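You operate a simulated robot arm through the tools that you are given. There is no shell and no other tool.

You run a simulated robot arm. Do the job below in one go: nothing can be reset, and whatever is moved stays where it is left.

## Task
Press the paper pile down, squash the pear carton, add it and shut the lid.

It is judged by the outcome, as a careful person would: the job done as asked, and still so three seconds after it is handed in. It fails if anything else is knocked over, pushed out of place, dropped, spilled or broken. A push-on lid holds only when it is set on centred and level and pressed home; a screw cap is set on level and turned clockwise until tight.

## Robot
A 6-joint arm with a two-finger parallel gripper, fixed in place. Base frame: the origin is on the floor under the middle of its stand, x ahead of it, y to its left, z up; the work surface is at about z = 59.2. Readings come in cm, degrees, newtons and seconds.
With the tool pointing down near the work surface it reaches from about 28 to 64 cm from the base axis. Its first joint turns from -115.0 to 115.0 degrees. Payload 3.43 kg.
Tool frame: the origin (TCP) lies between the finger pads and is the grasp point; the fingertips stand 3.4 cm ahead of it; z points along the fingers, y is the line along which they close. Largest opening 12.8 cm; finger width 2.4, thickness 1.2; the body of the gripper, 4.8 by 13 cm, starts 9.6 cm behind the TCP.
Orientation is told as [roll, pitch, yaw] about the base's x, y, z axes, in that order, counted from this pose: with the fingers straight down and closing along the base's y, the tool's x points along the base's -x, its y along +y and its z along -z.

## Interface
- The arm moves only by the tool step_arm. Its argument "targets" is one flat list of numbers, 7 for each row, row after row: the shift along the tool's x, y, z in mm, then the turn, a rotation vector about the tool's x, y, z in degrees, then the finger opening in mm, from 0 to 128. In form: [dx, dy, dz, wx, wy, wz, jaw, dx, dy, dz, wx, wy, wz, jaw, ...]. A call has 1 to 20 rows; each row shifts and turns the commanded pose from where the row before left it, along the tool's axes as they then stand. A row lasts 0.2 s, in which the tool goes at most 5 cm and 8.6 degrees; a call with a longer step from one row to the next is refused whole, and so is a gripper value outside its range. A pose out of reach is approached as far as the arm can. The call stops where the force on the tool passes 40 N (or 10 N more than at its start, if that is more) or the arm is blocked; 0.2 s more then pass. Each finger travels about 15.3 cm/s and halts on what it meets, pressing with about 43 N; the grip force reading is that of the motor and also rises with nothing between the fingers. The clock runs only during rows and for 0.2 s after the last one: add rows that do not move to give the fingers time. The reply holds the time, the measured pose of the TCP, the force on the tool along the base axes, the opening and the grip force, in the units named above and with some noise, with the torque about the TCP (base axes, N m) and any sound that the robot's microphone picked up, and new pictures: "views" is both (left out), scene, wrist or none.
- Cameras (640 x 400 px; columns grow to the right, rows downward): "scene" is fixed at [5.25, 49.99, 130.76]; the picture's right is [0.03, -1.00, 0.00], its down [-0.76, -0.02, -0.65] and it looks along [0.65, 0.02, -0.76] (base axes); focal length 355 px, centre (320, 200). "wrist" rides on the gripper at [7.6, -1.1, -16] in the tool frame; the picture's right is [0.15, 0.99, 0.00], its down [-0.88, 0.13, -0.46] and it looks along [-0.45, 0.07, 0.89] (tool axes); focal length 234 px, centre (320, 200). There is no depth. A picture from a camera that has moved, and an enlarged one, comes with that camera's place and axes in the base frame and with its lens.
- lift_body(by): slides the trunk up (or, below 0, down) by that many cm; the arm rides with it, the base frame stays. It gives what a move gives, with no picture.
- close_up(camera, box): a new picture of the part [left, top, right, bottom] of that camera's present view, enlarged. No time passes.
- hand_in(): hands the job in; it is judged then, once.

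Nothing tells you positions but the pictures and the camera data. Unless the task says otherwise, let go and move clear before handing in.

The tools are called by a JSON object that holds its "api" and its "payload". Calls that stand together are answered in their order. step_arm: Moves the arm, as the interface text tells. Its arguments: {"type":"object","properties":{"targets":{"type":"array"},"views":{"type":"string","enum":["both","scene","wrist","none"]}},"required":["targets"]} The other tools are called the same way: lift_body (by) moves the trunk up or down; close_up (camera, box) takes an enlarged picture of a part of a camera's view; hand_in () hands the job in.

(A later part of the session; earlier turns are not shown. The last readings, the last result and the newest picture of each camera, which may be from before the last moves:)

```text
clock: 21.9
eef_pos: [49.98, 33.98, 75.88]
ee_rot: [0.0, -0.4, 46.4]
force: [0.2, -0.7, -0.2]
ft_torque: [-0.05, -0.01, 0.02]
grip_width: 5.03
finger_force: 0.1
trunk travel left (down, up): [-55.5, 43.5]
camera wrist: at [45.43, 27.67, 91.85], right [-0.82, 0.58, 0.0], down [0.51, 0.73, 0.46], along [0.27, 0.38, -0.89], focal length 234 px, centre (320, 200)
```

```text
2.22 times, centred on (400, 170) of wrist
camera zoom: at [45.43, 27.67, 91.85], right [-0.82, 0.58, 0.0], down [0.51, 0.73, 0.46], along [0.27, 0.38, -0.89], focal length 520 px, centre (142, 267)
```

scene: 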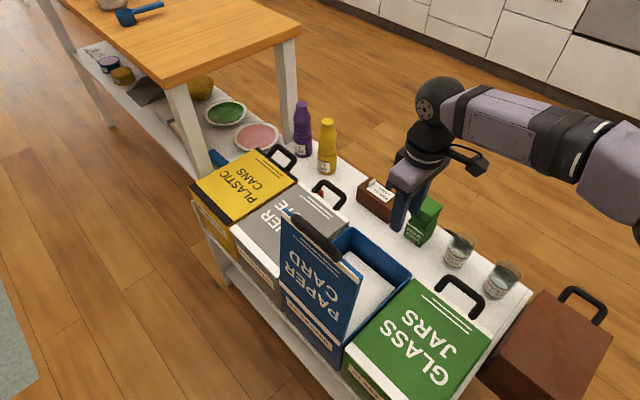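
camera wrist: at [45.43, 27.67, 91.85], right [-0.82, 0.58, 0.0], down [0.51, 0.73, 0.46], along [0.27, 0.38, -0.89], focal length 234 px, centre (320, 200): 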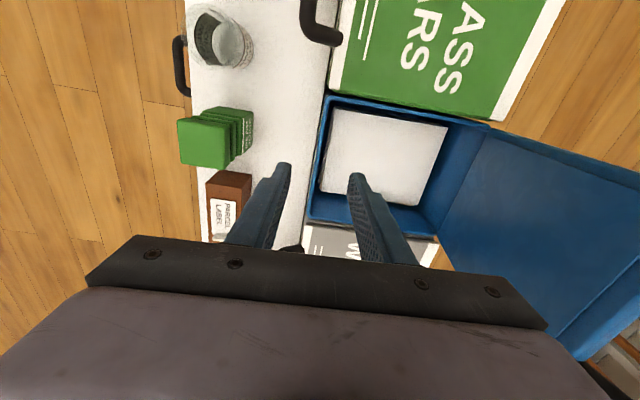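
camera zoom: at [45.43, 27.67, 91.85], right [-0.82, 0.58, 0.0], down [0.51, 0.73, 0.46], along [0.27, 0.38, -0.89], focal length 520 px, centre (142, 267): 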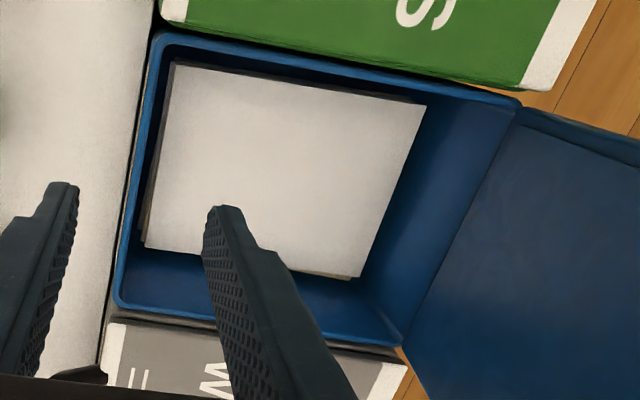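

The views agree: carton centre ≈(60.8, 25.4), top ≈64.3, base ≈52.3. It is just beyond straight-down reach, so I tilt the tool about 7° outward, close the fingers and move above the carton's centre.

{"api": "step_arm", "payload": {"targets": [0, 0, 0, 0, -7, 0, 0, -1.85, -34.3, 2.5, 0, 0, 0, 0, -1.85, -34.3, 2.5, 0, 0, 0, 0, -1.85, -34.3, 2.5, 0, 0, 0, 0, -1.85, -34.3, 2.5, 0, 0, 0, 0, 0, 0, 0, 0, 0, 0, 0]}}

```text
clock: 23.3
eef_pos: [60.47, 25.17, 74.91]
ee_rot: [0.1, -7.5, 46.6]
force: [0.3, -0.1, 0.2]
ft_torque: [0.01, 0.01, -0.01]
grip_width: 0.0
finger_force: 33.1
trunk travel left (down, up): [-55.5, 43.5]
camera wrist: at [54.74, 17.48, 89.77], right [-0.82, 0.57, -0.02], down [0.47, 0.68, 0.56], along [0.34, 0.45, -0.82], focal length 234 px, centre (320, 200)
```

scene: 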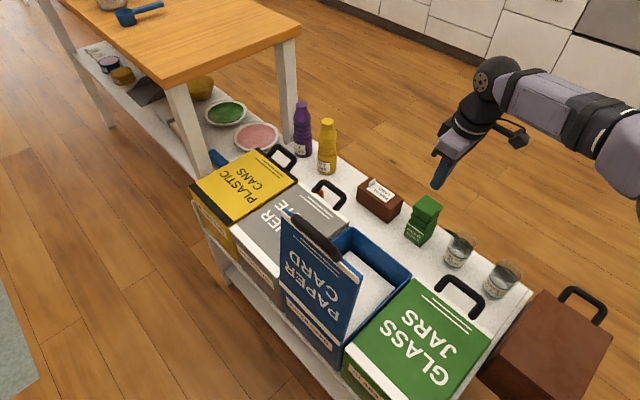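
wrist: 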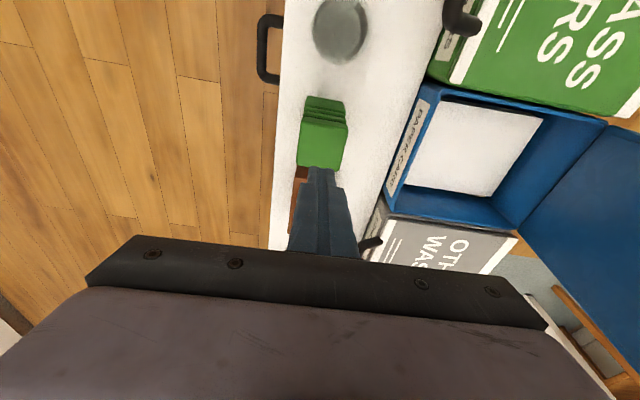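

The fingertips are over the middle of the carton's top. I descend vertically to just above it.

{"api": "step_arm", "payload": {"targets": [3.9, 0, 29.7, 0, 0, 0, 0, 2.6, 0, 19.8, 0, 0, 0, 0, 0, 0, 0, 0, 0, 0, 0]}}

{"api": "close_up", "payload": {"camera": "scene", "box": [360, 140, 500, 260]}}

{"api": "close_up", "payload": {"camera": "wrist", "box": [240, 40, 400, 260]}}

```text
clock: 24.1
eef_pos: [60.49, 25.18, 69.88]
ee_rot: [0.0, -7.4, 46.6]
force: [-0.9, 1.2, 0.2]
ft_torque: [0.02, 0.01, 0.0]
grip_width: 0.0
finger_force: 32.5
trunk travel left (down, up): [-55.5, 43.5]
camera wrist: at [54.72, 17.52, 84.83], right [-0.82, 0.57, -0.02], down [0.47, 0.68, 0.57], along [0.34, 0.45, -0.82], focal length 234 px, centre (320, 200)
```

scene: 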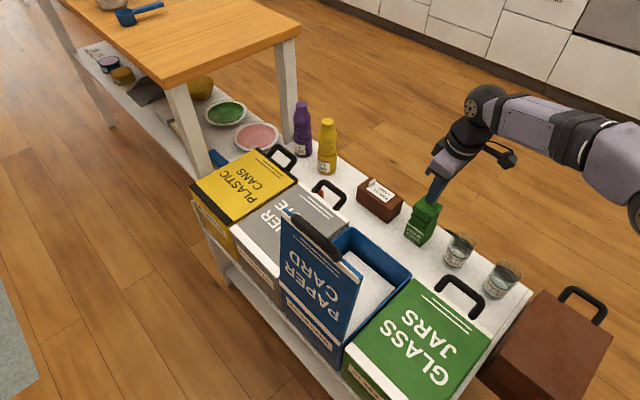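
wrist: 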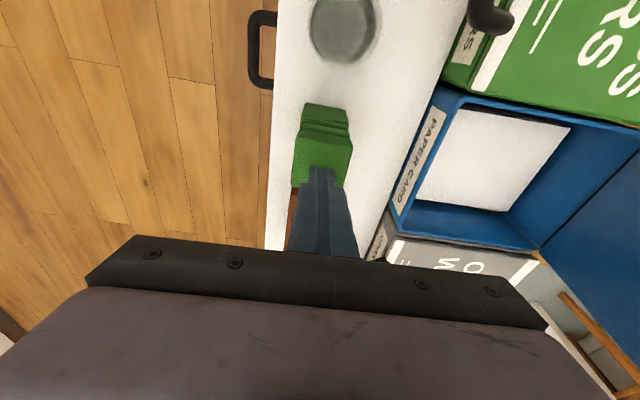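

```text
3.33 times, centred on (430, 200) of scene
camera zoom: at [5.25, 49.99, 130.76], right [0.03, -1.0, 0.0], down [-0.76, -0.02, -0.65], along [0.65, 0.02, -0.76], focal length 1185 px, centre (-47, 200)
```

zoom: 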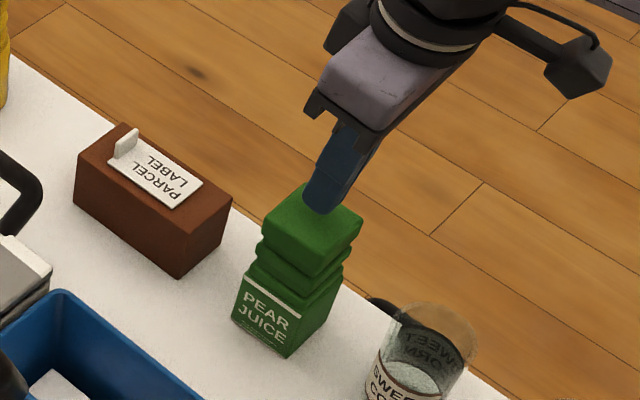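

```text
1.82 times, centred on (320, 150) of wrist
camera zoom: at [54.72, 17.52, 84.83], right [-0.82, 0.57, -0.02], down [0.47, 0.68, 0.57], along [0.34, 0.45, -0.82], focal length 426 px, centre (320, 291)
```

zoom: 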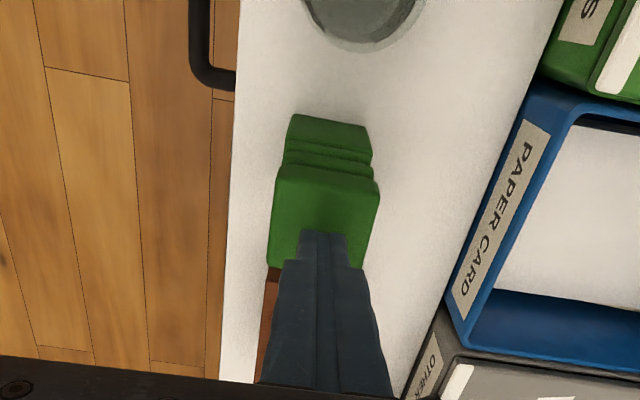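

Well centred. Now I press down on the carton in 5 mm steps.

{"api": "step_arm", "payload": {"targets": [0.65, 0, 4.95, 0, 0, 0, 0, 0.65, 0, 4.95, 0, 0, 0, 0, 0.65, 0, 4.95, 0, 0, 0, 0, 0.65, 0, 4.95, 0, 0, 0, 0, 0.65, 0, 4.95, 0, 0, 0, 0, 0.65, 0, 4.95, 0, 0, 0, 0]}}

{"api": "close_up", "payload": {"camera": "scene", "box": [360, 140, 500, 260]}}

```text
clock: 25.5
eef_pos: [60.45, 25.12, 67.0]
ee_rot: [0.0, -7.4, 46.4]
force: [1.3, -0.4, 2.9]
ft_torque: [-0.04, -0.02, 0.02]
grip_width: 0.0
finger_force: 32.7
trunk travel left (down, up): [-55.5, 43.5]
camera wrist: at [54.63, 17.43, 81.83], right [-0.82, 0.57, -0.02], down [0.47, 0.68, 0.56], along [0.34, 0.45, -0.82], focal length 234 px, centre (320, 200)
```

scene: 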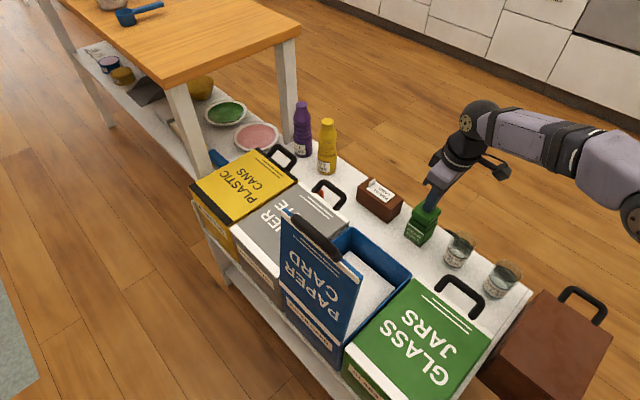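
wrist: 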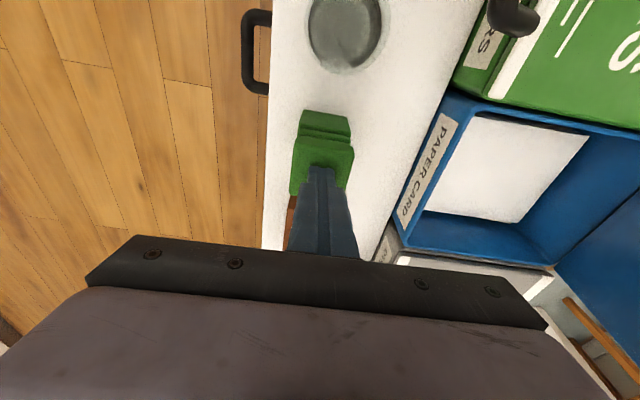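

```text
3.33 times, centred on (430, 200) of scene
camera zoom: at [5.25, 49.99, 130.76], right [0.03, -1.0, 0.0], down [-0.76, -0.02, -0.65], along [0.65, 0.02, -0.76], focal length 1185 px, centre (-47, 200)
```

zoom: 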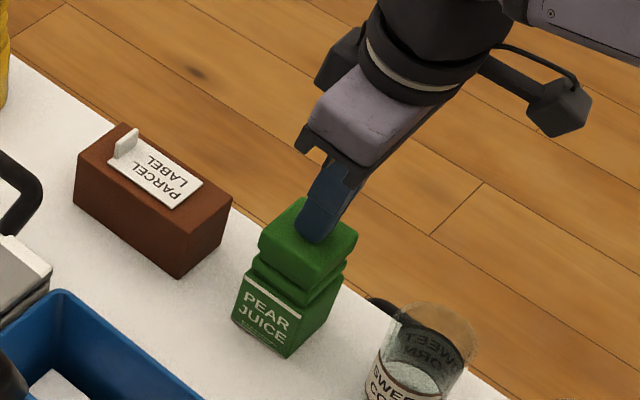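

The carton's pleats are folding under a light force. I continue straight down.

{"api": "step_arm", "payload": {"targets": [0.65, 0, 4.95, 0, 0, 0, 0, 0.65, 0, 4.95, 0, 0, 0, 0, 0.65, 0, 4.95, 0, 0, 0, 0, 0.65, 0, 4.95, 0, 0, 0, 0, 0.65, 0, 4.95, 0, 0, 0, 0, 0.65, 0, 4.95, 0, 0, 0, 0]}}

{"api": "close_up", "payload": {"camera": "scene", "box": [360, 140, 500, 260]}}

```text
clock: 26.9
eef_pos: [60.4, 25.16, 63.66]
ee_rot: [0.0, -7.3, 46.5]
force: [-0.2, 1.7, 2.7]
ft_torque: [0.04, 0.0, -0.02]
grip_width: 0.02
finger_force: 33.0
trunk travel left (down, up): [-55.5, 43.5]
camera wrist: at [54.65, 17.41, 78.69], right [-0.82, 0.57, -0.02], down [0.47, 0.68, 0.56], along [0.34, 0.45, -0.83], focal length 234 px, centre (320, 200)
```

scene: 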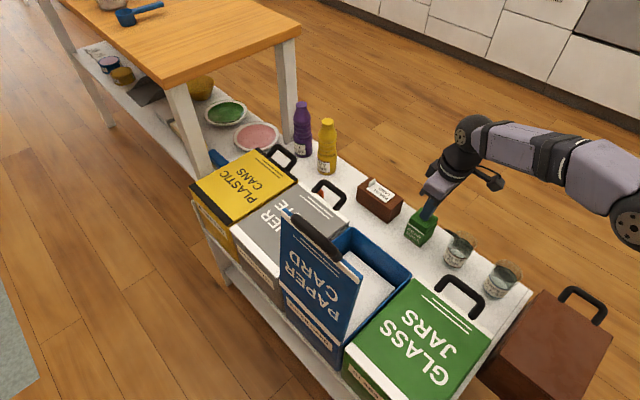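
wrist: 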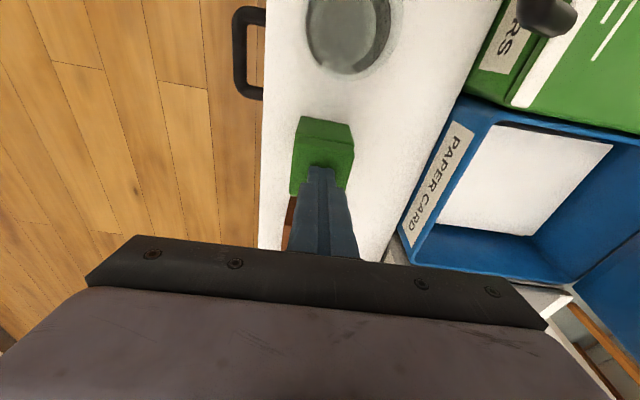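

```text
3.33 times, centred on (430, 200) of scene
camera zoom: at [5.25, 49.99, 130.76], right [0.03, -1.0, 0.0], down [-0.76, -0.02, -0.65], along [0.65, 0.02, -0.76], focal length 1185 px, centre (-47, 200)
```

zoom: 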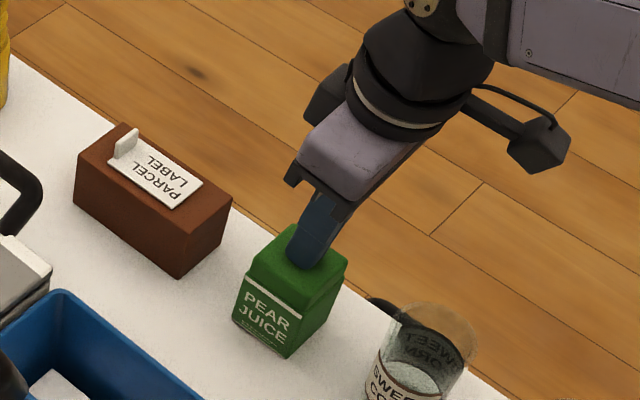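

The carton is collapsing evenly. I keep going down until it is firm.

{"api": "step_arm", "payload": {"targets": [0.65, 0, 4.95, 0, 0, 0, 0, 0.65, 0, 4.95, 0, 0, 0, 0, 0.65, 0, 4.95, 0, 0, 0, 0, 0.65, 0, 4.95, 0, 0, 0, 0, 0.65, 0, 4.95, 0, 0, 0, 0, 0.65, 0, 4.95, 0, 0, 0, 0]}}

{"api": "close_up", "payload": {"camera": "scene", "box": [360, 140, 500, 260]}}

```text
clock: 28.1
eef_pos: [60.74, 25.41, 62.48]
ee_rot: [-0.3, -8.1, 46.6]
force: [-5.3, -2.5, 18.5]
ft_torque: [-0.19, 0.3, -0.02]
grip_width: 0.0
finger_force: 32.7
trunk travel left (down, up): [-55.5, 43.5]
stopped in row 6: the force on the tool passed its limit at 43 N (the readings are from after the stop); the commanded pose is now the measured one
camera wrist: at [54.74, 17.48, 77.22], right [-0.82, 0.58, -0.03], down [0.46, 0.68, 0.58], along [0.35, 0.46, -0.82], focal length 234 px, centre (320, 200)
```

scene: 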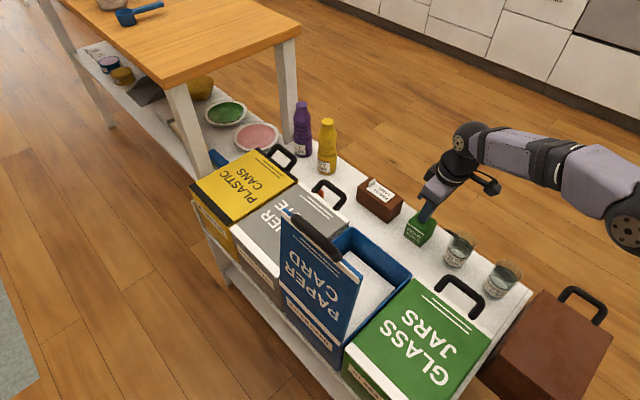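
wrist: 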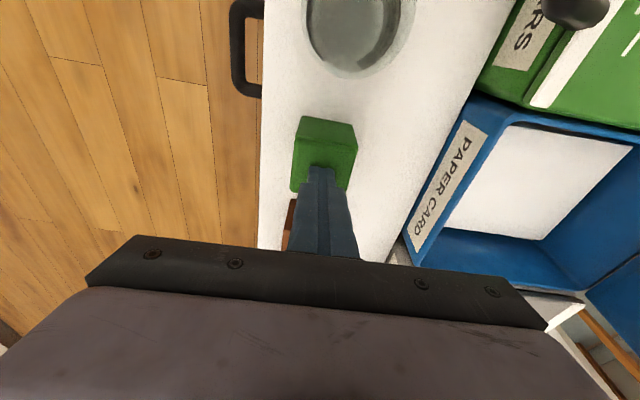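

```text
3.33 times, centred on (430, 200) of scene
camera zoom: at [5.25, 49.99, 130.76], right [0.03, -1.0, 0.0], down [-0.76, -0.02, -0.65], along [0.65, 0.02, -0.76], focal length 1185 px, centre (-47, 200)
```

zoom: 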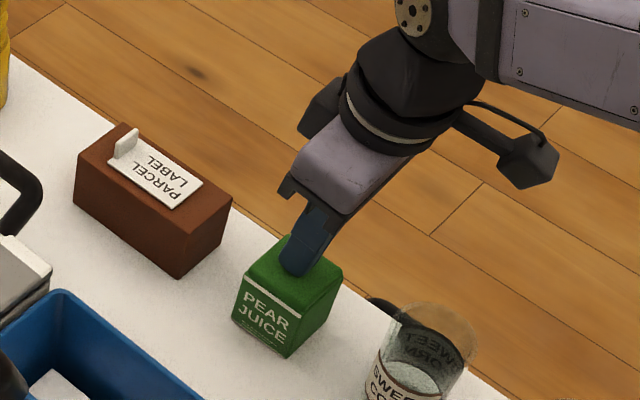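

It reached a firm stop (43 N) with the top folded right down onto the body. I lift off vertically and check that it stays squashed.

{"api": "step_arm", "payload": {"targets": [-1.4, 0, -9.9, 0, 0, 0, 0, -2.8, 0, -19.8, 0, 0, 0, 0, -4.2, 0, -29.7, 0, 0, 0, 0, 0, 0, 0, 0, 0, 0, 0]}}

{"api": "close_up", "payload": {"camera": "scene", "box": [360, 140, 500, 260]}}

{"api": "close_up", "payload": {"camera": "wrist", "box": [240, 40, 400, 260]}}

```text
clock: 29.1
eef_pos: [60.6, 25.28, 67.88]
ee_rot: [0.0, -7.7, 46.5]
force: [-0.2, 0.0, -0.4]
ft_torque: [0.04, -0.02, -0.03]
grip_width: 0.01
finger_force: 32.5
trunk travel left (down, up): [-55.5, 43.5]
camera wrist: at [54.78, 17.6, 82.79], right [-0.82, 0.57, -0.02], down [0.46, 0.68, 0.57], along [0.34, 0.46, -0.82], focal length 234 px, centre (320, 200)
```

scene: 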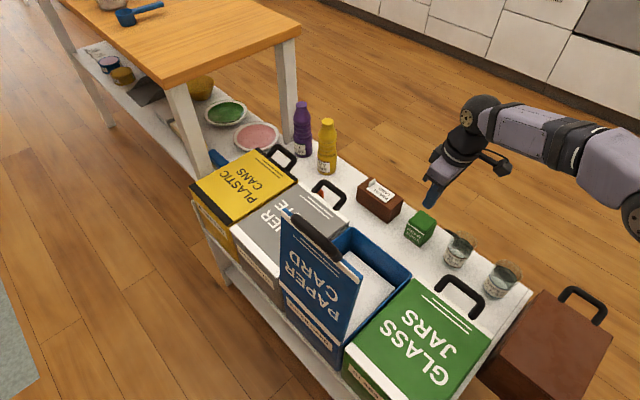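
wrist: 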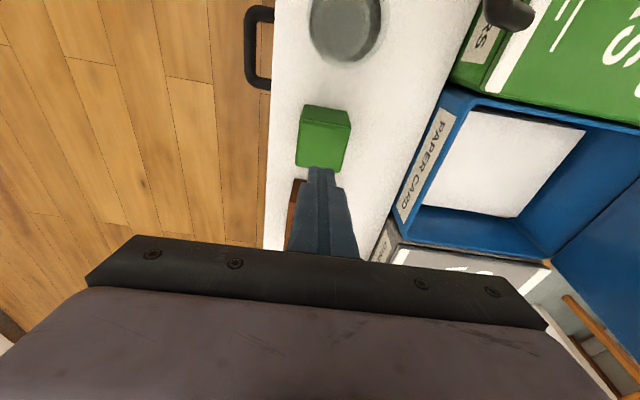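

```text
3.33 times, centred on (430, 200) of scene
camera zoom: at [5.25, 49.99, 130.76], right [0.03, -1.0, 0.0], down [-0.76, -0.02, -0.65], along [0.65, 0.02, -0.76], focal length 1185 px, centre (-47, 200)
```

zoom: 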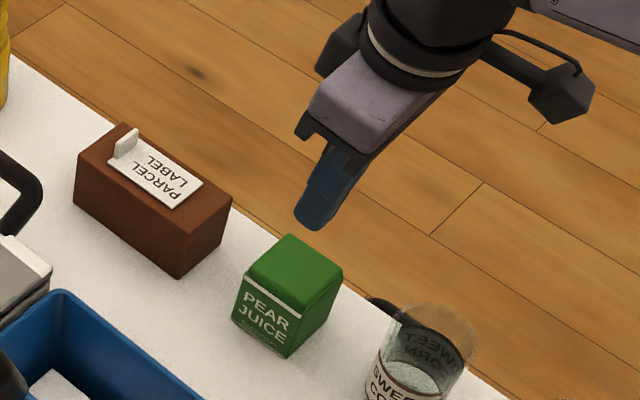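

```text
1.82 times, centred on (320, 150) of wrist
camera zoom: at [54.78, 17.6, 82.79], right [-0.82, 0.57, -0.02], down [0.46, 0.68, 0.57], along [0.34, 0.46, -0.82], focal length 426 px, centre (320, 291)
```

zoom: 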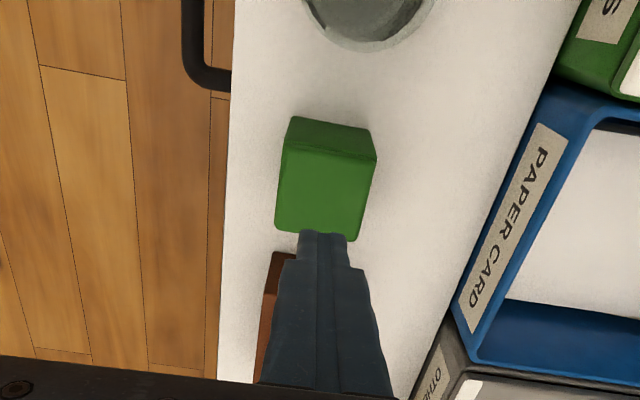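

The carton stays squashed at about 6.7 cm tall. I open the fingers to 80 mm and lower them astride it, front and back, then check before closing.

{"api": "step_arm", "payload": {"targets": [-3, 0, 0, 0, 0, 0, 80, 0, 0, 0, 0, 0, 0, 80, 0, 0, 0, 0, 0, 0, 80, 3.35, 0, 24.8, 0, 0, 0, 80, 3.35, 0, 24.8, 0, 0, 0, 80, 3.35, 0, 24.8, 0, 0, 0, 80, 0, 0, 0, 0, 0, 0, 80]}}

{"api": "close_up", "payload": {"camera": "scene", "box": [360, 140, 500, 260]}}

{"api": "close_up", "payload": {"camera": "wrist", "box": [220, 40, 420, 260]}}

```text
clock: 30.7
eef_pos: [61.05, 25.37, 60.45]
ee_rot: [-0.2, -7.8, 46.6]
force: [0.2, -0.3, 0.0]
ft_torque: [-0.01, -0.03, -0.01]
grip_width: 8.0
finger_force: 0.1
trunk travel left (down, up): [-55.5, 43.5]
camera wrist: at [55.03, 17.67, 75.27], right [-0.82, 0.58, -0.02], down [0.46, 0.68, 0.57], along [0.34, 0.46, -0.82], focal length 234 px, centre (320, 200)
```

scene: 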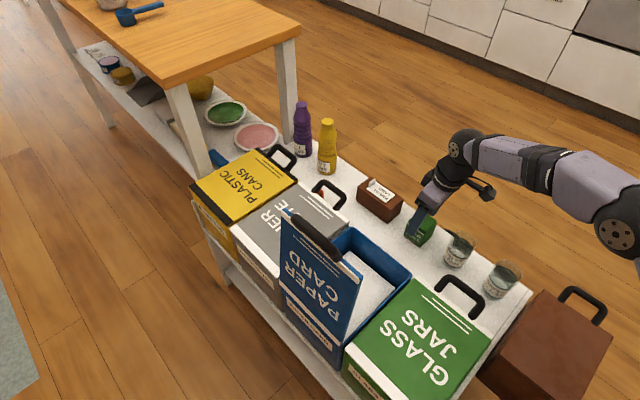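
wrist: 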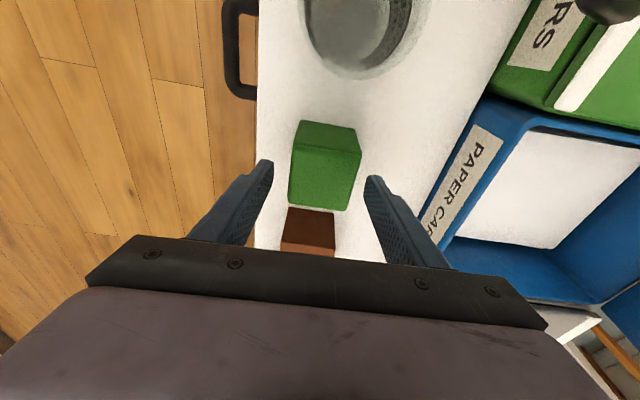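

```text
3.33 times, centred on (430, 200) of scene
camera zoom: at [5.25, 49.99, 130.76], right [0.03, -1.0, 0.0], down [-0.76, -0.02, -0.65], along [0.65, 0.02, -0.76], focal length 1185 px, centre (-47, 200)
```

zoom: 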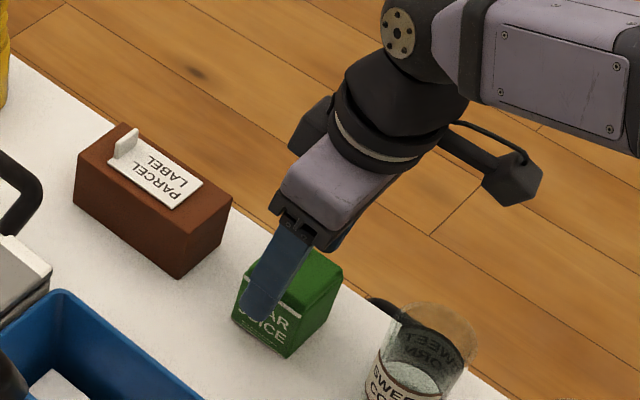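

```text
1.82 times, centred on (320, 150) of wrist
camera zoom: at [55.03, 17.67, 75.27], right [-0.82, 0.58, -0.02], down [0.46, 0.68, 0.57], along [0.34, 0.46, -0.82], focal length 426 px, centre (320, 291)
```

zoom: 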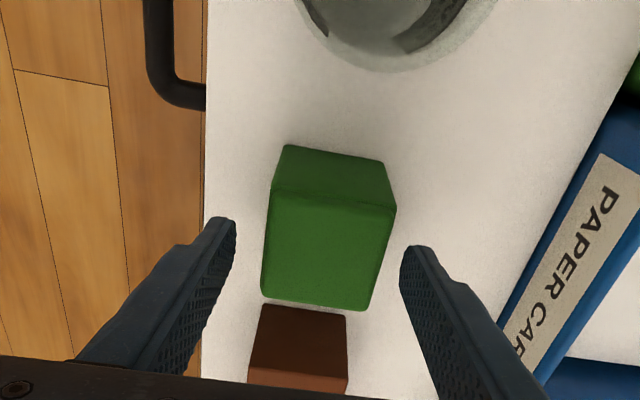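

The fingers straddle the carton but sit about 5 mm too far to the back. I correct that, lower the rest of the way, and close.

{"api": "step_arm", "payload": {"targets": [0, 5, 0, 0, 0, 0, 80, 2.35, 0, 17, 0, 0, 0, 80, 2.35, 0, 17, 0, 0, 0, 80, 0, 0, 0, 0, 0, 0, 80]}}

{"api": "close_up", "payload": {"camera": "wrist", "box": [220, 40, 420, 260]}}

{"api": "close_up", "payload": {"camera": "scene", "box": [380, 180, 480, 270]}}

```text
clock: 31.7
eef_pos: [60.57, 25.91, 57.14]
ee_rot: [-0.2, -7.8, 46.7]
force: [-0.1, -0.1, -0.8]
ft_torque: [0.01, -0.02, 0.01]
grip_width: 8.03
finger_force: 0.1
trunk travel left (down, up): [-55.5, 43.5]
camera wrist: at [54.65, 18.08, 71.93], right [-0.82, 0.57, -0.02], down [0.46, 0.68, 0.57], along [0.34, 0.46, -0.82], focal length 234 px, centre (320, 200)
```

scene: 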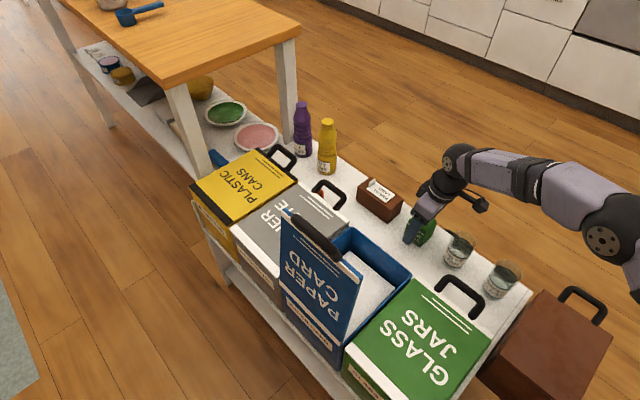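
wrist: 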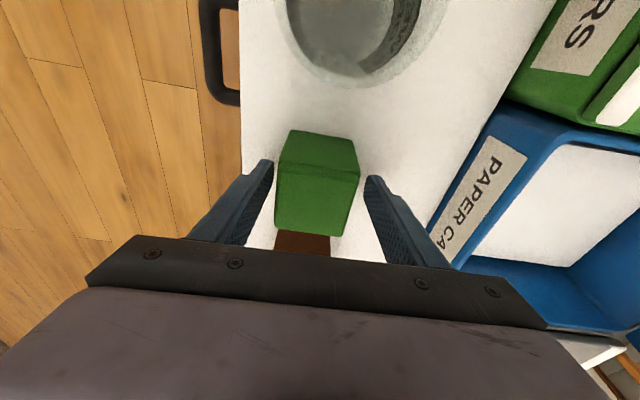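

```text
1.82 times, centred on (320, 150) of wrist
camera zoom: at [54.65, 18.08, 71.93], right [-0.82, 0.57, -0.02], down [0.46, 0.68, 0.57], along [0.34, 0.46, -0.82], focal length 426 px, centre (320, 291)
```

zoom: 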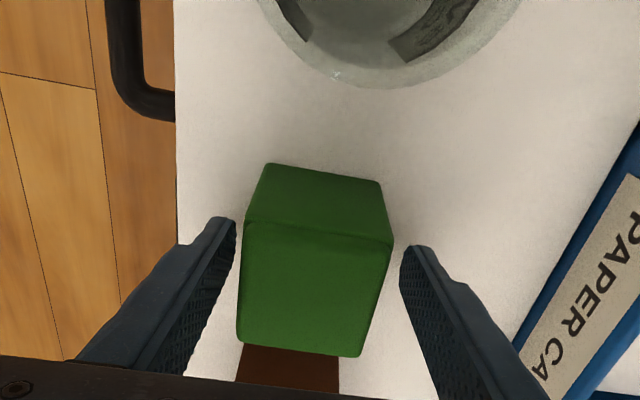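

```text
4.44 times, centred on (430, 225) of scene
camera zoom: at [5.25, 49.99, 130.76], right [0.03, -1.0, 0.0], down [-0.76, -0.02, -0.65], along [0.65, 0.02, -0.76], focal length 1580 px, centre (-169, 89)
```

zoom: 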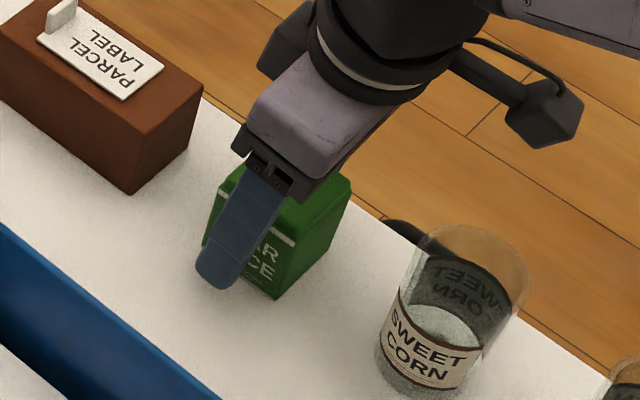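

The carton is centred between the fingers and the tips are about 1.4 cm above the bench. I close onto it.

{"api": "step_arm", "payload": {"targets": [0, 0, 0, 0, 0, 0, 62, 0, 0, 0, 0, 0, 0, 50, 0, 0, 0, 0, 0, 0, 40, 0, 0, 0, 0, 0, 0, 40, 0, 0, 0, 0, 0, 0, 40]}}

{"api": "close_up", "payload": {"camera": "wrist", "box": [220, 40, 420, 260]}}

```text
clock: 32.9
eef_pos: [60.46, 25.82, 57.01]
ee_rot: [-0.2, -7.8, 46.5]
force: [0.3, 0.8, 0.0]
ft_torque: [0.07, 0.03, 0.0]
grip_width: 5.54
finger_force: 43.0
trunk travel left (down, up): [-55.5, 43.5]
camera wrist: at [54.64, 18.07, 71.93], right [-0.82, 0.58, -0.02], down [0.46, 0.68, 0.57], along [0.34, 0.46, -0.82], focal length 234 px, centre (320, 200)
```

scene: 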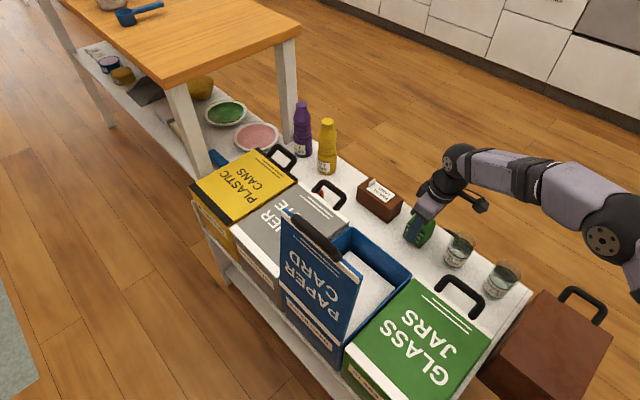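
wrist: 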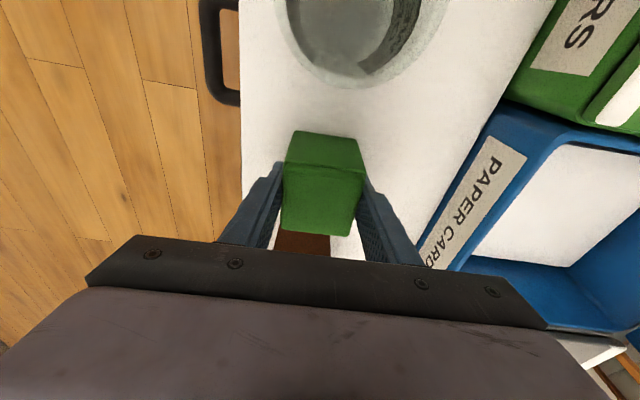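

```text
1.82 times, centred on (320, 150) of wrist
camera zoom: at [54.64, 18.07, 71.93], right [-0.82, 0.58, -0.02], down [0.46, 0.68, 0.57], along [0.34, 0.46, -0.82], focal length 426 px, centre (320, 291)
```

zoom: 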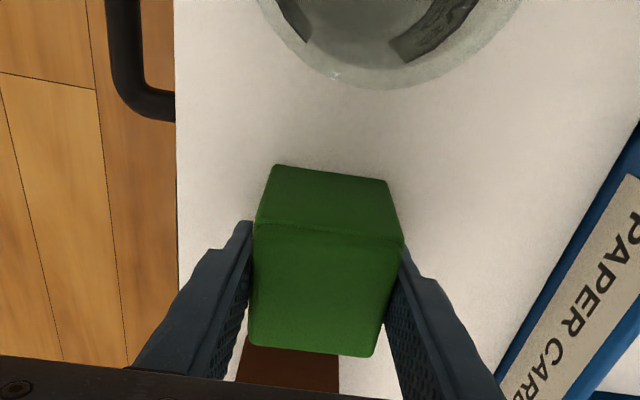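

The carton is gripped (5.5 cm wide, firm). I lift it straight up a few centimetres and check that it holds.

{"api": "step_arm", "payload": {"targets": [-2, 0, -14.9, 0, 0, 0, 40, -2.7, 0, -19.8, 0, 0, 0, 40, -4.1, 0, -29.7, 0, 0, 0, 40, -5.4, 0, -39.6, 0, 0, 0, 40, 0, 0, 0, 0, 0, 0, 40]}}

{"api": "close_up", "payload": {"camera": "scene", "box": [360, 140, 500, 260]}}

```text
clock: 34.1
eef_pos: [60.7, 25.79, 67.61]
ee_rot: [-0.1, -7.7, 46.5]
force: [-0.7, -0.6, -0.8]
ft_torque: [-0.01, 0.01, 0.01]
grip_width: 5.52
finger_force: 42.7
trunk travel left (down, up): [-55.5, 43.5]
camera wrist: at [54.77, 18.1, 82.38], right [-0.82, 0.58, -0.02], down [0.46, 0.68, 0.57], along [0.34, 0.46, -0.82], focal length 234 px, centre (320, 200)
```

scene: 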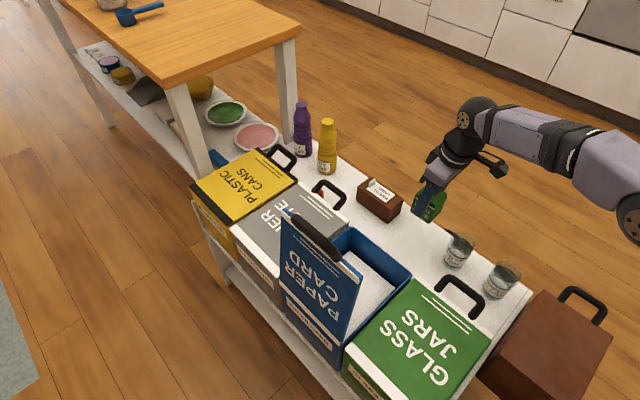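
wrist: 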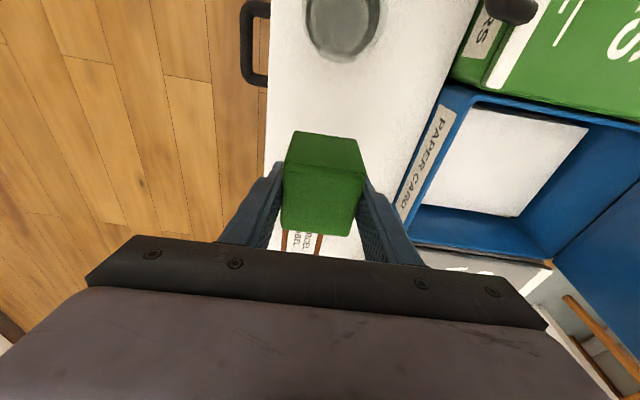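

```text
3.33 times, centred on (430, 200) of scene
camera zoom: at [5.25, 49.99, 130.76], right [0.03, -1.0, 0.0], down [-0.76, -0.02, -0.65], along [0.65, 0.02, -0.76], focal length 1185 px, centre (-47, 200)
```

zoom: 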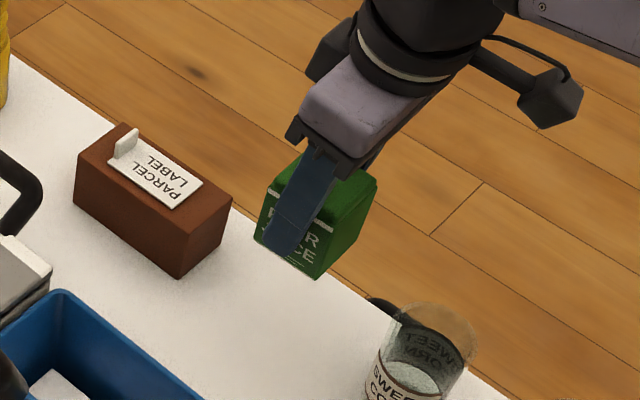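

The carton is held securely. Before placing it I check the room inside the bin and the underside of the lid.

{"api": "close_up", "payload": {"camera": "wrist", "box": [390, 60, 640, 280]}}

{"api": "close_up", "payload": {"camera": "scene", "box": [330, 220, 420, 300]}}

```text
1.82 times, centred on (515, 170) of wrist
camera zoom: at [54.77, 18.1, 82.38], right [-0.82, 0.58, -0.02], down [0.46, 0.68, 0.57], along [0.34, 0.46, -0.82], focal length 426 px, centre (-34, 254)
```

zoom: 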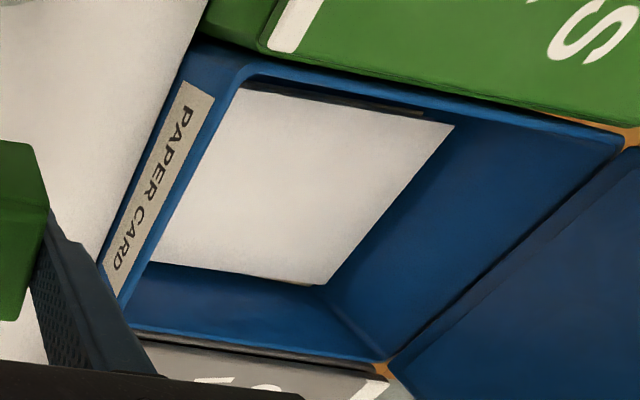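

```text
5.00 times, centred on (375, 260) of scene
camera zoom: at [5.25, 49.99, 130.76], right [0.03, -1.0, 0.0], down [-0.76, -0.02, -0.65], along [0.65, 0.02, -0.76], focal length 1777 px, centre (45, -100)
```

zoom: 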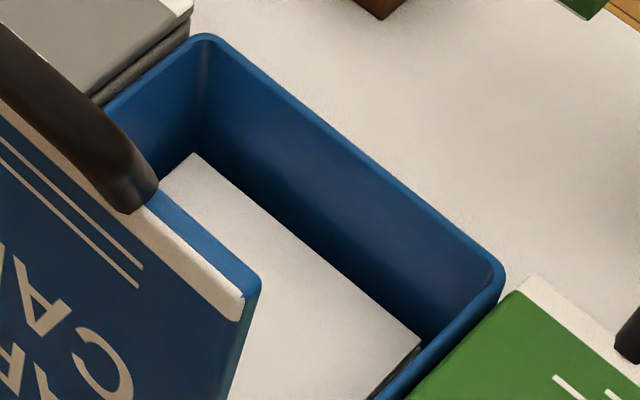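

There is room: the rim is near z≈58–59 and the pile at ≈50.7, against a 6.7 cm carton. I carry the carton horizontally over the bin with its underside about 4 cm above the rim, approaching from the back, away from the lid.

{"api": "step_arm", "payload": {"targets": [-4, 39.8, 0.54, 0, 0, 0, 40, -4, 39.8, 0.54, 0, 0, 0, 40, -4, 39.8, 0.54, 0, 0, 0, 40, -4, 39.8, 0.54, 0, 0, 0, 40, -4, 39.8, 0.54, 0, 0, 0, 40, -4, 39.8, 0.54, 0, 0, 0, 40, 0, 0, 0, 0, 0, 0, 40]}}

{"api": "close_up", "payload": {"camera": "scene", "box": [280, 150, 440, 300]}}

{"api": "close_up", "payload": {"camera": "wrist", "box": [180, 20, 480, 260]}}

```text
clock: 35.7
eef_pos: [44.76, 43.71, 67.5]
ee_rot: [-0.2, -7.8, 46.4]
force: [0.2, -0.3, -1.2]
ft_torque: [0.0, -0.01, 0.01]
grip_width: 5.51
finger_force: 42.6
trunk travel left (down, up): [-55.5, 43.5]
camera wrist: at [38.77, 36.03, 82.4], right [-0.82, 0.58, -0.02], down [0.46, 0.68, 0.57], along [0.34, 0.46, -0.82], focal length 234 px, centre (320, 200)
```

scene: 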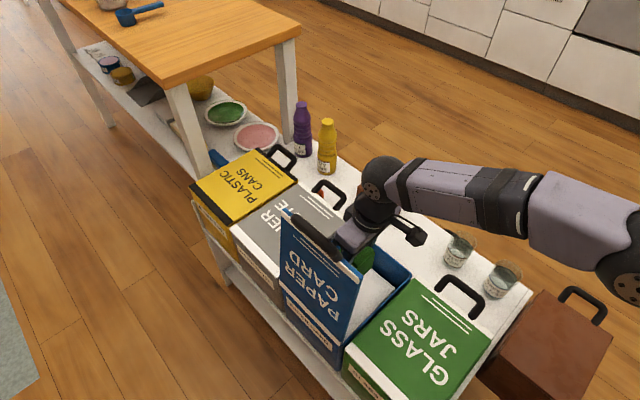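
wrist: 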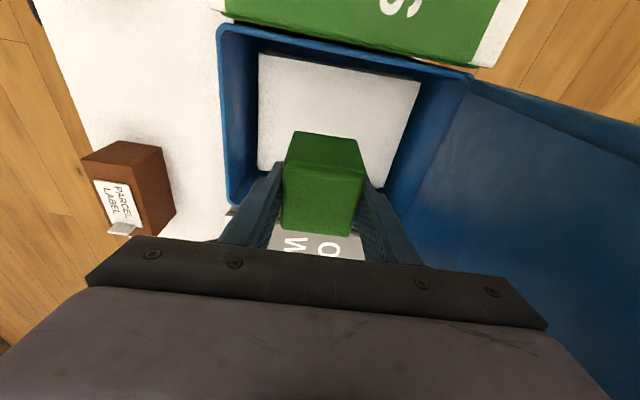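

```text
2.67 times, centred on (360, 225) of scene
camera zoom: at [5.25, 49.99, 130.76], right [0.03, -1.0, 0.0], down [-0.76, -0.02, -0.65], along [0.65, 0.02, -0.76], focal length 948 px, centre (213, 133)
```

zoom: 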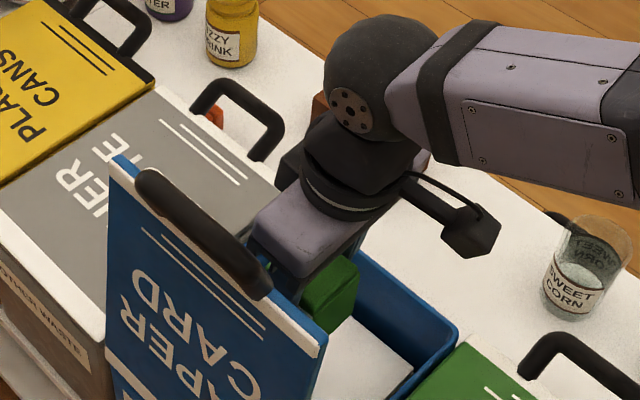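

```text
1.67 times, centred on (330, 140) of wrist
camera zoom: at [38.77, 36.03, 82.4], right [-0.82, 0.58, -0.02], down [0.46, 0.68, 0.57], along [0.34, 0.46, -0.82], focal length 390 px, centre (303, 300)
```

zoom: 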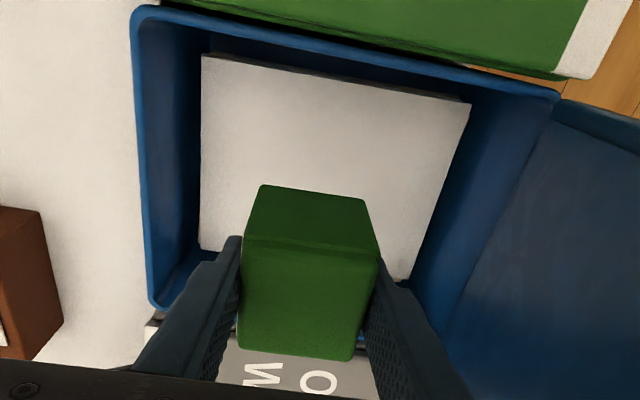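

The carton is over the pile with clearance on all sides. I lower it vertically to near the pile.

{"api": "step_arm", "payload": {"targets": [3.4, 0, 24.8, 0, 0, 0, 40, 3.4, 0, 24.8, 0, 0, 0, 40, 3.4, 0, 24.8, 0, 0, 0, 40, 3.4, 0, 24.8, 0, 0, 0, 40, 0, 0, 0, 0, 0, 0, 40]}}

{"api": "close_up", "payload": {"camera": "wrist", "box": [180, 20, 480, 260]}}

```text
clock: 36.9
eef_pos: [44.96, 43.81, 57.43]
ee_rot: [-0.1, -7.8, 46.7]
force: [0.0, 0.4, -1.2]
ft_torque: [-0.02, -0.03, 0.0]
grip_width: 5.52
finger_force: 43.1
trunk travel left (down, up): [-55.5, 43.5]
camera wrist: at [39.0, 36.08, 72.35], right [-0.82, 0.58, -0.02], down [0.46, 0.68, 0.57], along [0.34, 0.46, -0.82], focal length 234 px, centre (320, 200)
```

scene: 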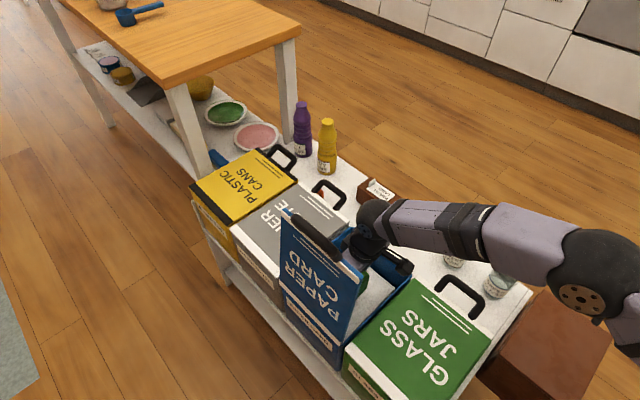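
wrist: 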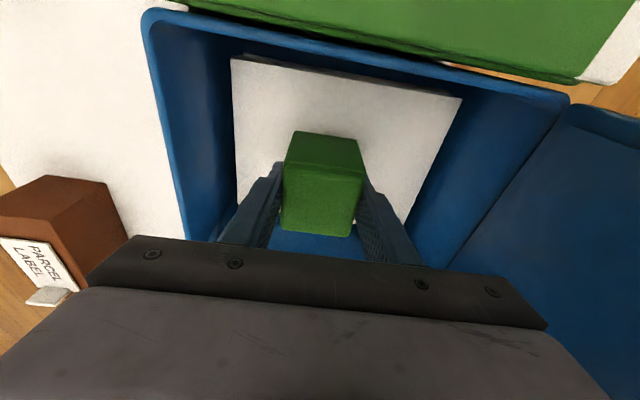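

```text
1.67 times, centred on (330, 140) of wrist
camera zoom: at [39.0, 36.08, 72.35], right [-0.82, 0.58, -0.02], down [0.46, 0.68, 0.57], along [0.34, 0.46, -0.82], focal length 390 px, centre (303, 300)
```

zoom: 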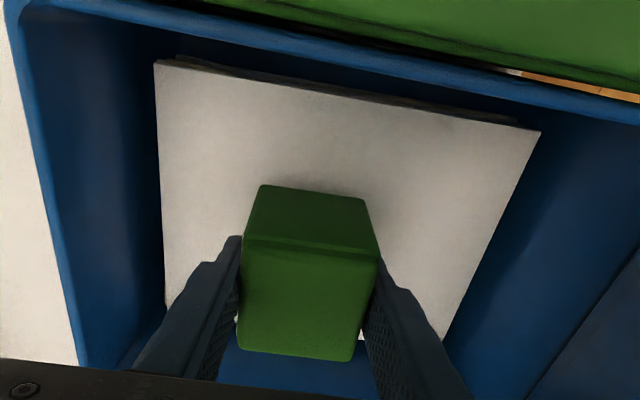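

{"api": "step_arm", "payload": {"targets": [0.68, 0, 4.95, 0, 0, 0, 40, 0.68, 0, 4.95, 0, 0, 0, 40, 0.41, 0, 2.97, 0, 0, 0, 40, 0.41, 0, 2.97, 0, 0, 0, 40, 0, 0, 0, 0, 0, 0, 40], "views": "wrist"}}

```text
clock: 38.1
eef_pos: [44.99, 43.9, 55.84]
ee_rot: [-0.1, -7.8, 46.6]
force: [-0.3, 0.6, 0.5]
ft_torque: [0.04, 0.0, 0.02]
grip_width: 5.54
finger_force: 43.0
trunk travel left (down, up): [-55.5, 43.5]
camera wrist: at [38.98, 36.23, 70.72], right [-0.82, 0.58, -0.02], down [0.46, 0.68, 0.57], along [0.34, 0.46, -0.82], focal length 234 px, centre (320, 200)
```

wrist: 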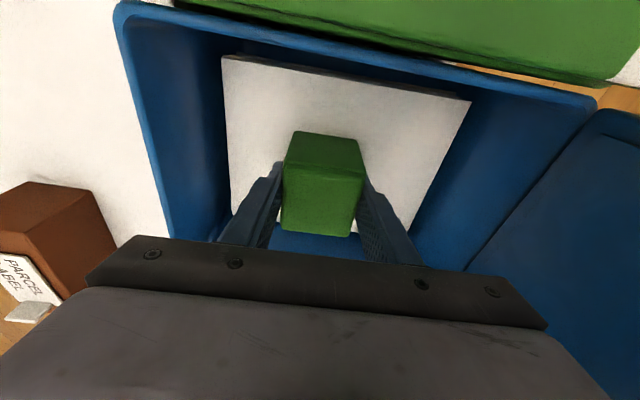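

The load is just starting to come off (contact beginning). A few more millimetres to seat it before releasing.

{"api": "step_arm", "payload": {"targets": [0.27, 0, 1.98, 0, 0, 0, 40, 0.27, 0, 1.98, 0, 0, 0, 40, 0, 0, 0, 0, 0, 0, 40], "views": "none"}}

```text
clock: 38.9
eef_pos: [44.82, 43.93, 55.88]
ee_rot: [-0.2, -8.1, 46.6]
force: [-0.2, -4.0, 21.5]
ft_torque: [-0.47, 0.65, 0.05]
grip_width: 5.51
finger_force: 43.2
trunk travel left (down, up): [-55.5, 43.5]
```

The carton is firmly seated on the pile (21 N). I ease up 4 mm to remove the preload, then open the fingers.

{"api": "step_arm", "payload": {"targets": [-0.54, 0, -3.96, 0, 0, 0, 40, 0, 0, 0, 0, 0, 0, 40, 0, 0, 0, 0, 0, 0, 60, 0, 0, 0, 0, 0, 0, 80, 0, 0, 0, 0, 0, 0, 80, 0, 0, 0, 0, 0, 0, 80]}}

{"api": "close_up", "payload": {"camera": "wrist", "box": [180, 20, 480, 260]}}

```text
clock: 40.3
eef_pos: [44.82, 44.07, 55.86]
ee_rot: [-0.2, -7.8, 46.6]
force: [0.3, 0.0, -0.7]
ft_torque: [-0.01, -0.02, 0.0]
grip_width: 7.98
finger_force: 0.0
trunk travel left (down, up): [-55.5, 43.5]
camera wrist: at [38.96, 36.23, 70.75], right [-0.82, 0.58, -0.02], down [0.46, 0.68, 0.57], along [0.34, 0.46, -0.82], focal length 234 px, centre (320, 200)
```

scene: 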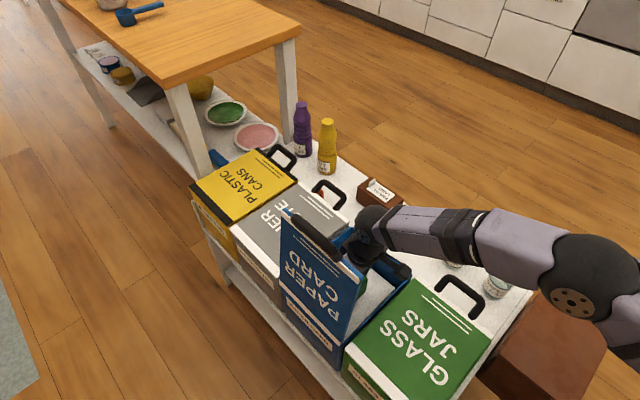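
wrist: 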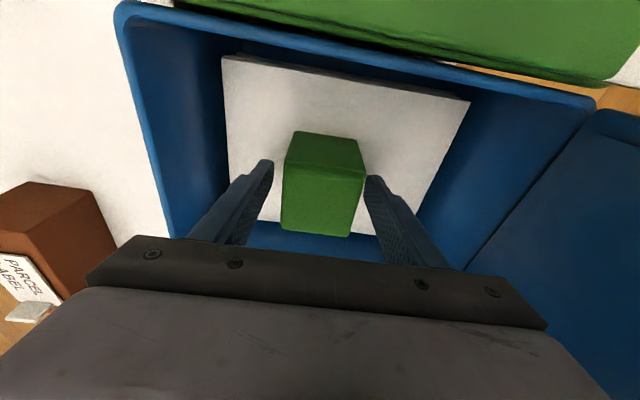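

```text
1.67 times, centred on (330, 140) of wrist
camera zoom: at [38.96, 36.23, 70.75], right [-0.82, 0.58, -0.02], down [0.46, 0.68, 0.57], along [0.34, 0.46, -0.82], focal length 390 px, centre (303, 300)
```

zoom: 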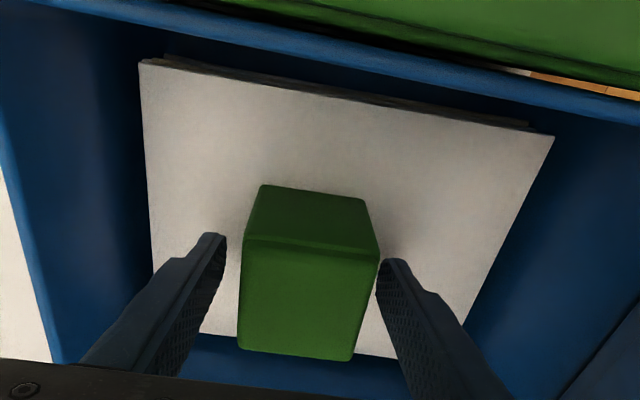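

Released cleanly; the carton sits on the pile. I raise the gripper straight up and out of the bin.

{"api": "step_arm", "payload": {"targets": [-1.36, 0, -9.91, 0, 0, 0, 80, -2.7, 0, -19.8, 0, 0, 0, 80, -5.4, 0, -39.6, 0, 0, 0, 80, -5.4, 0, -39.6, 0, 0, 0, 80, -5.4, 0, -39.6, 0, 0, 0, 80, 0, 0, 0, 0, 0, 0, 80]}}

{"api": "close_up", "payload": {"camera": "wrist", "box": [180, 20, 480, 260]}}

{"api": "close_up", "payload": {"camera": "scene", "box": [260, 170, 440, 310]}}

```text
clock: 41.7
eef_pos: [44.68, 44.09, 70.98]
ee_rot: [-0.2, -7.7, 46.5]
force: [0.9, 0.4, 0.3]
ft_torque: [0.0, 0.0, 0.01]
grip_width: 8.0
finger_force: 0.0
trunk travel left (down, up): [-55.5, 43.5]
camera wrist: at [38.78, 36.28, 85.85], right [-0.82, 0.58, -0.02], down [0.46, 0.68, 0.57], along [0.34, 0.46, -0.82], focal length 234 px, centre (320, 200)
```

scene: 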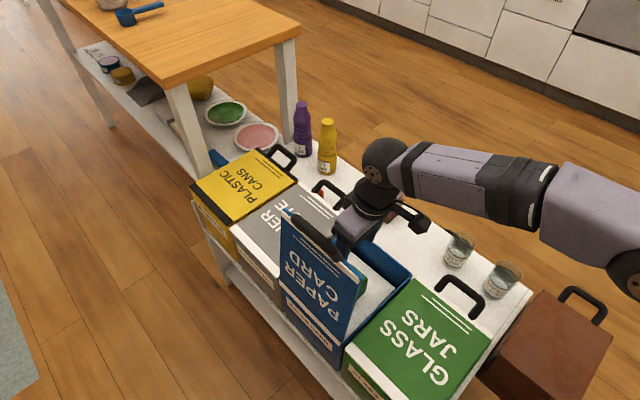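
wrist: 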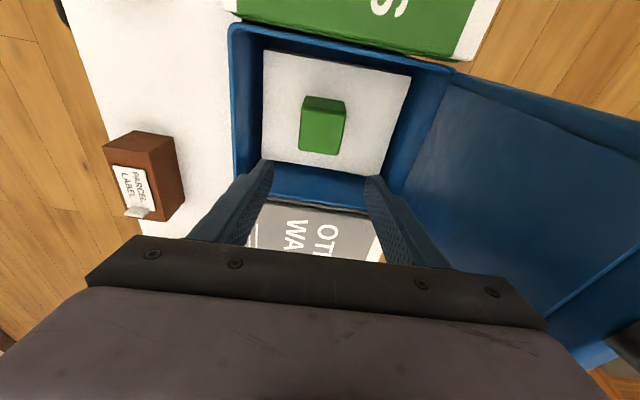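

```text
1.67 times, centred on (330, 140) of wrist
camera zoom: at [38.78, 36.28, 85.85], right [-0.82, 0.58, -0.02], down [0.46, 0.68, 0.57], along [0.34, 0.46, -0.82], focal length 390 px, centre (303, 300)
```

zoom: 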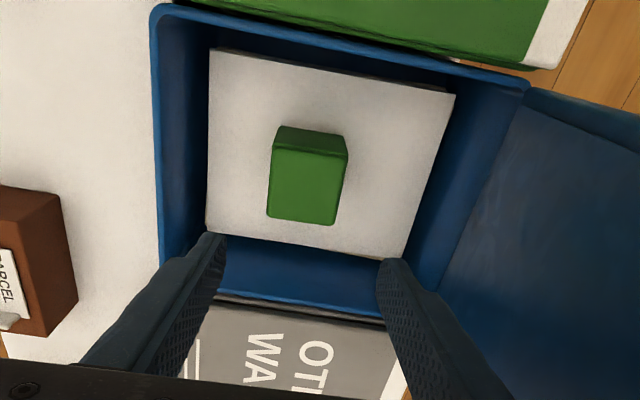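

```text
2.86 times, centred on (350, 240) of scene
camera zoom: at [5.25, 49.99, 130.76], right [0.03, -1.0, 0.0], down [-0.76, -0.02, -0.65], along [0.65, 0.02, -0.76], focal length 1016 px, centre (234, 86)
```

zoom: 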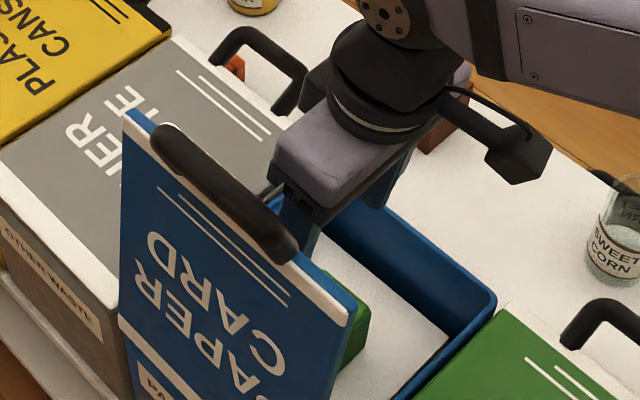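

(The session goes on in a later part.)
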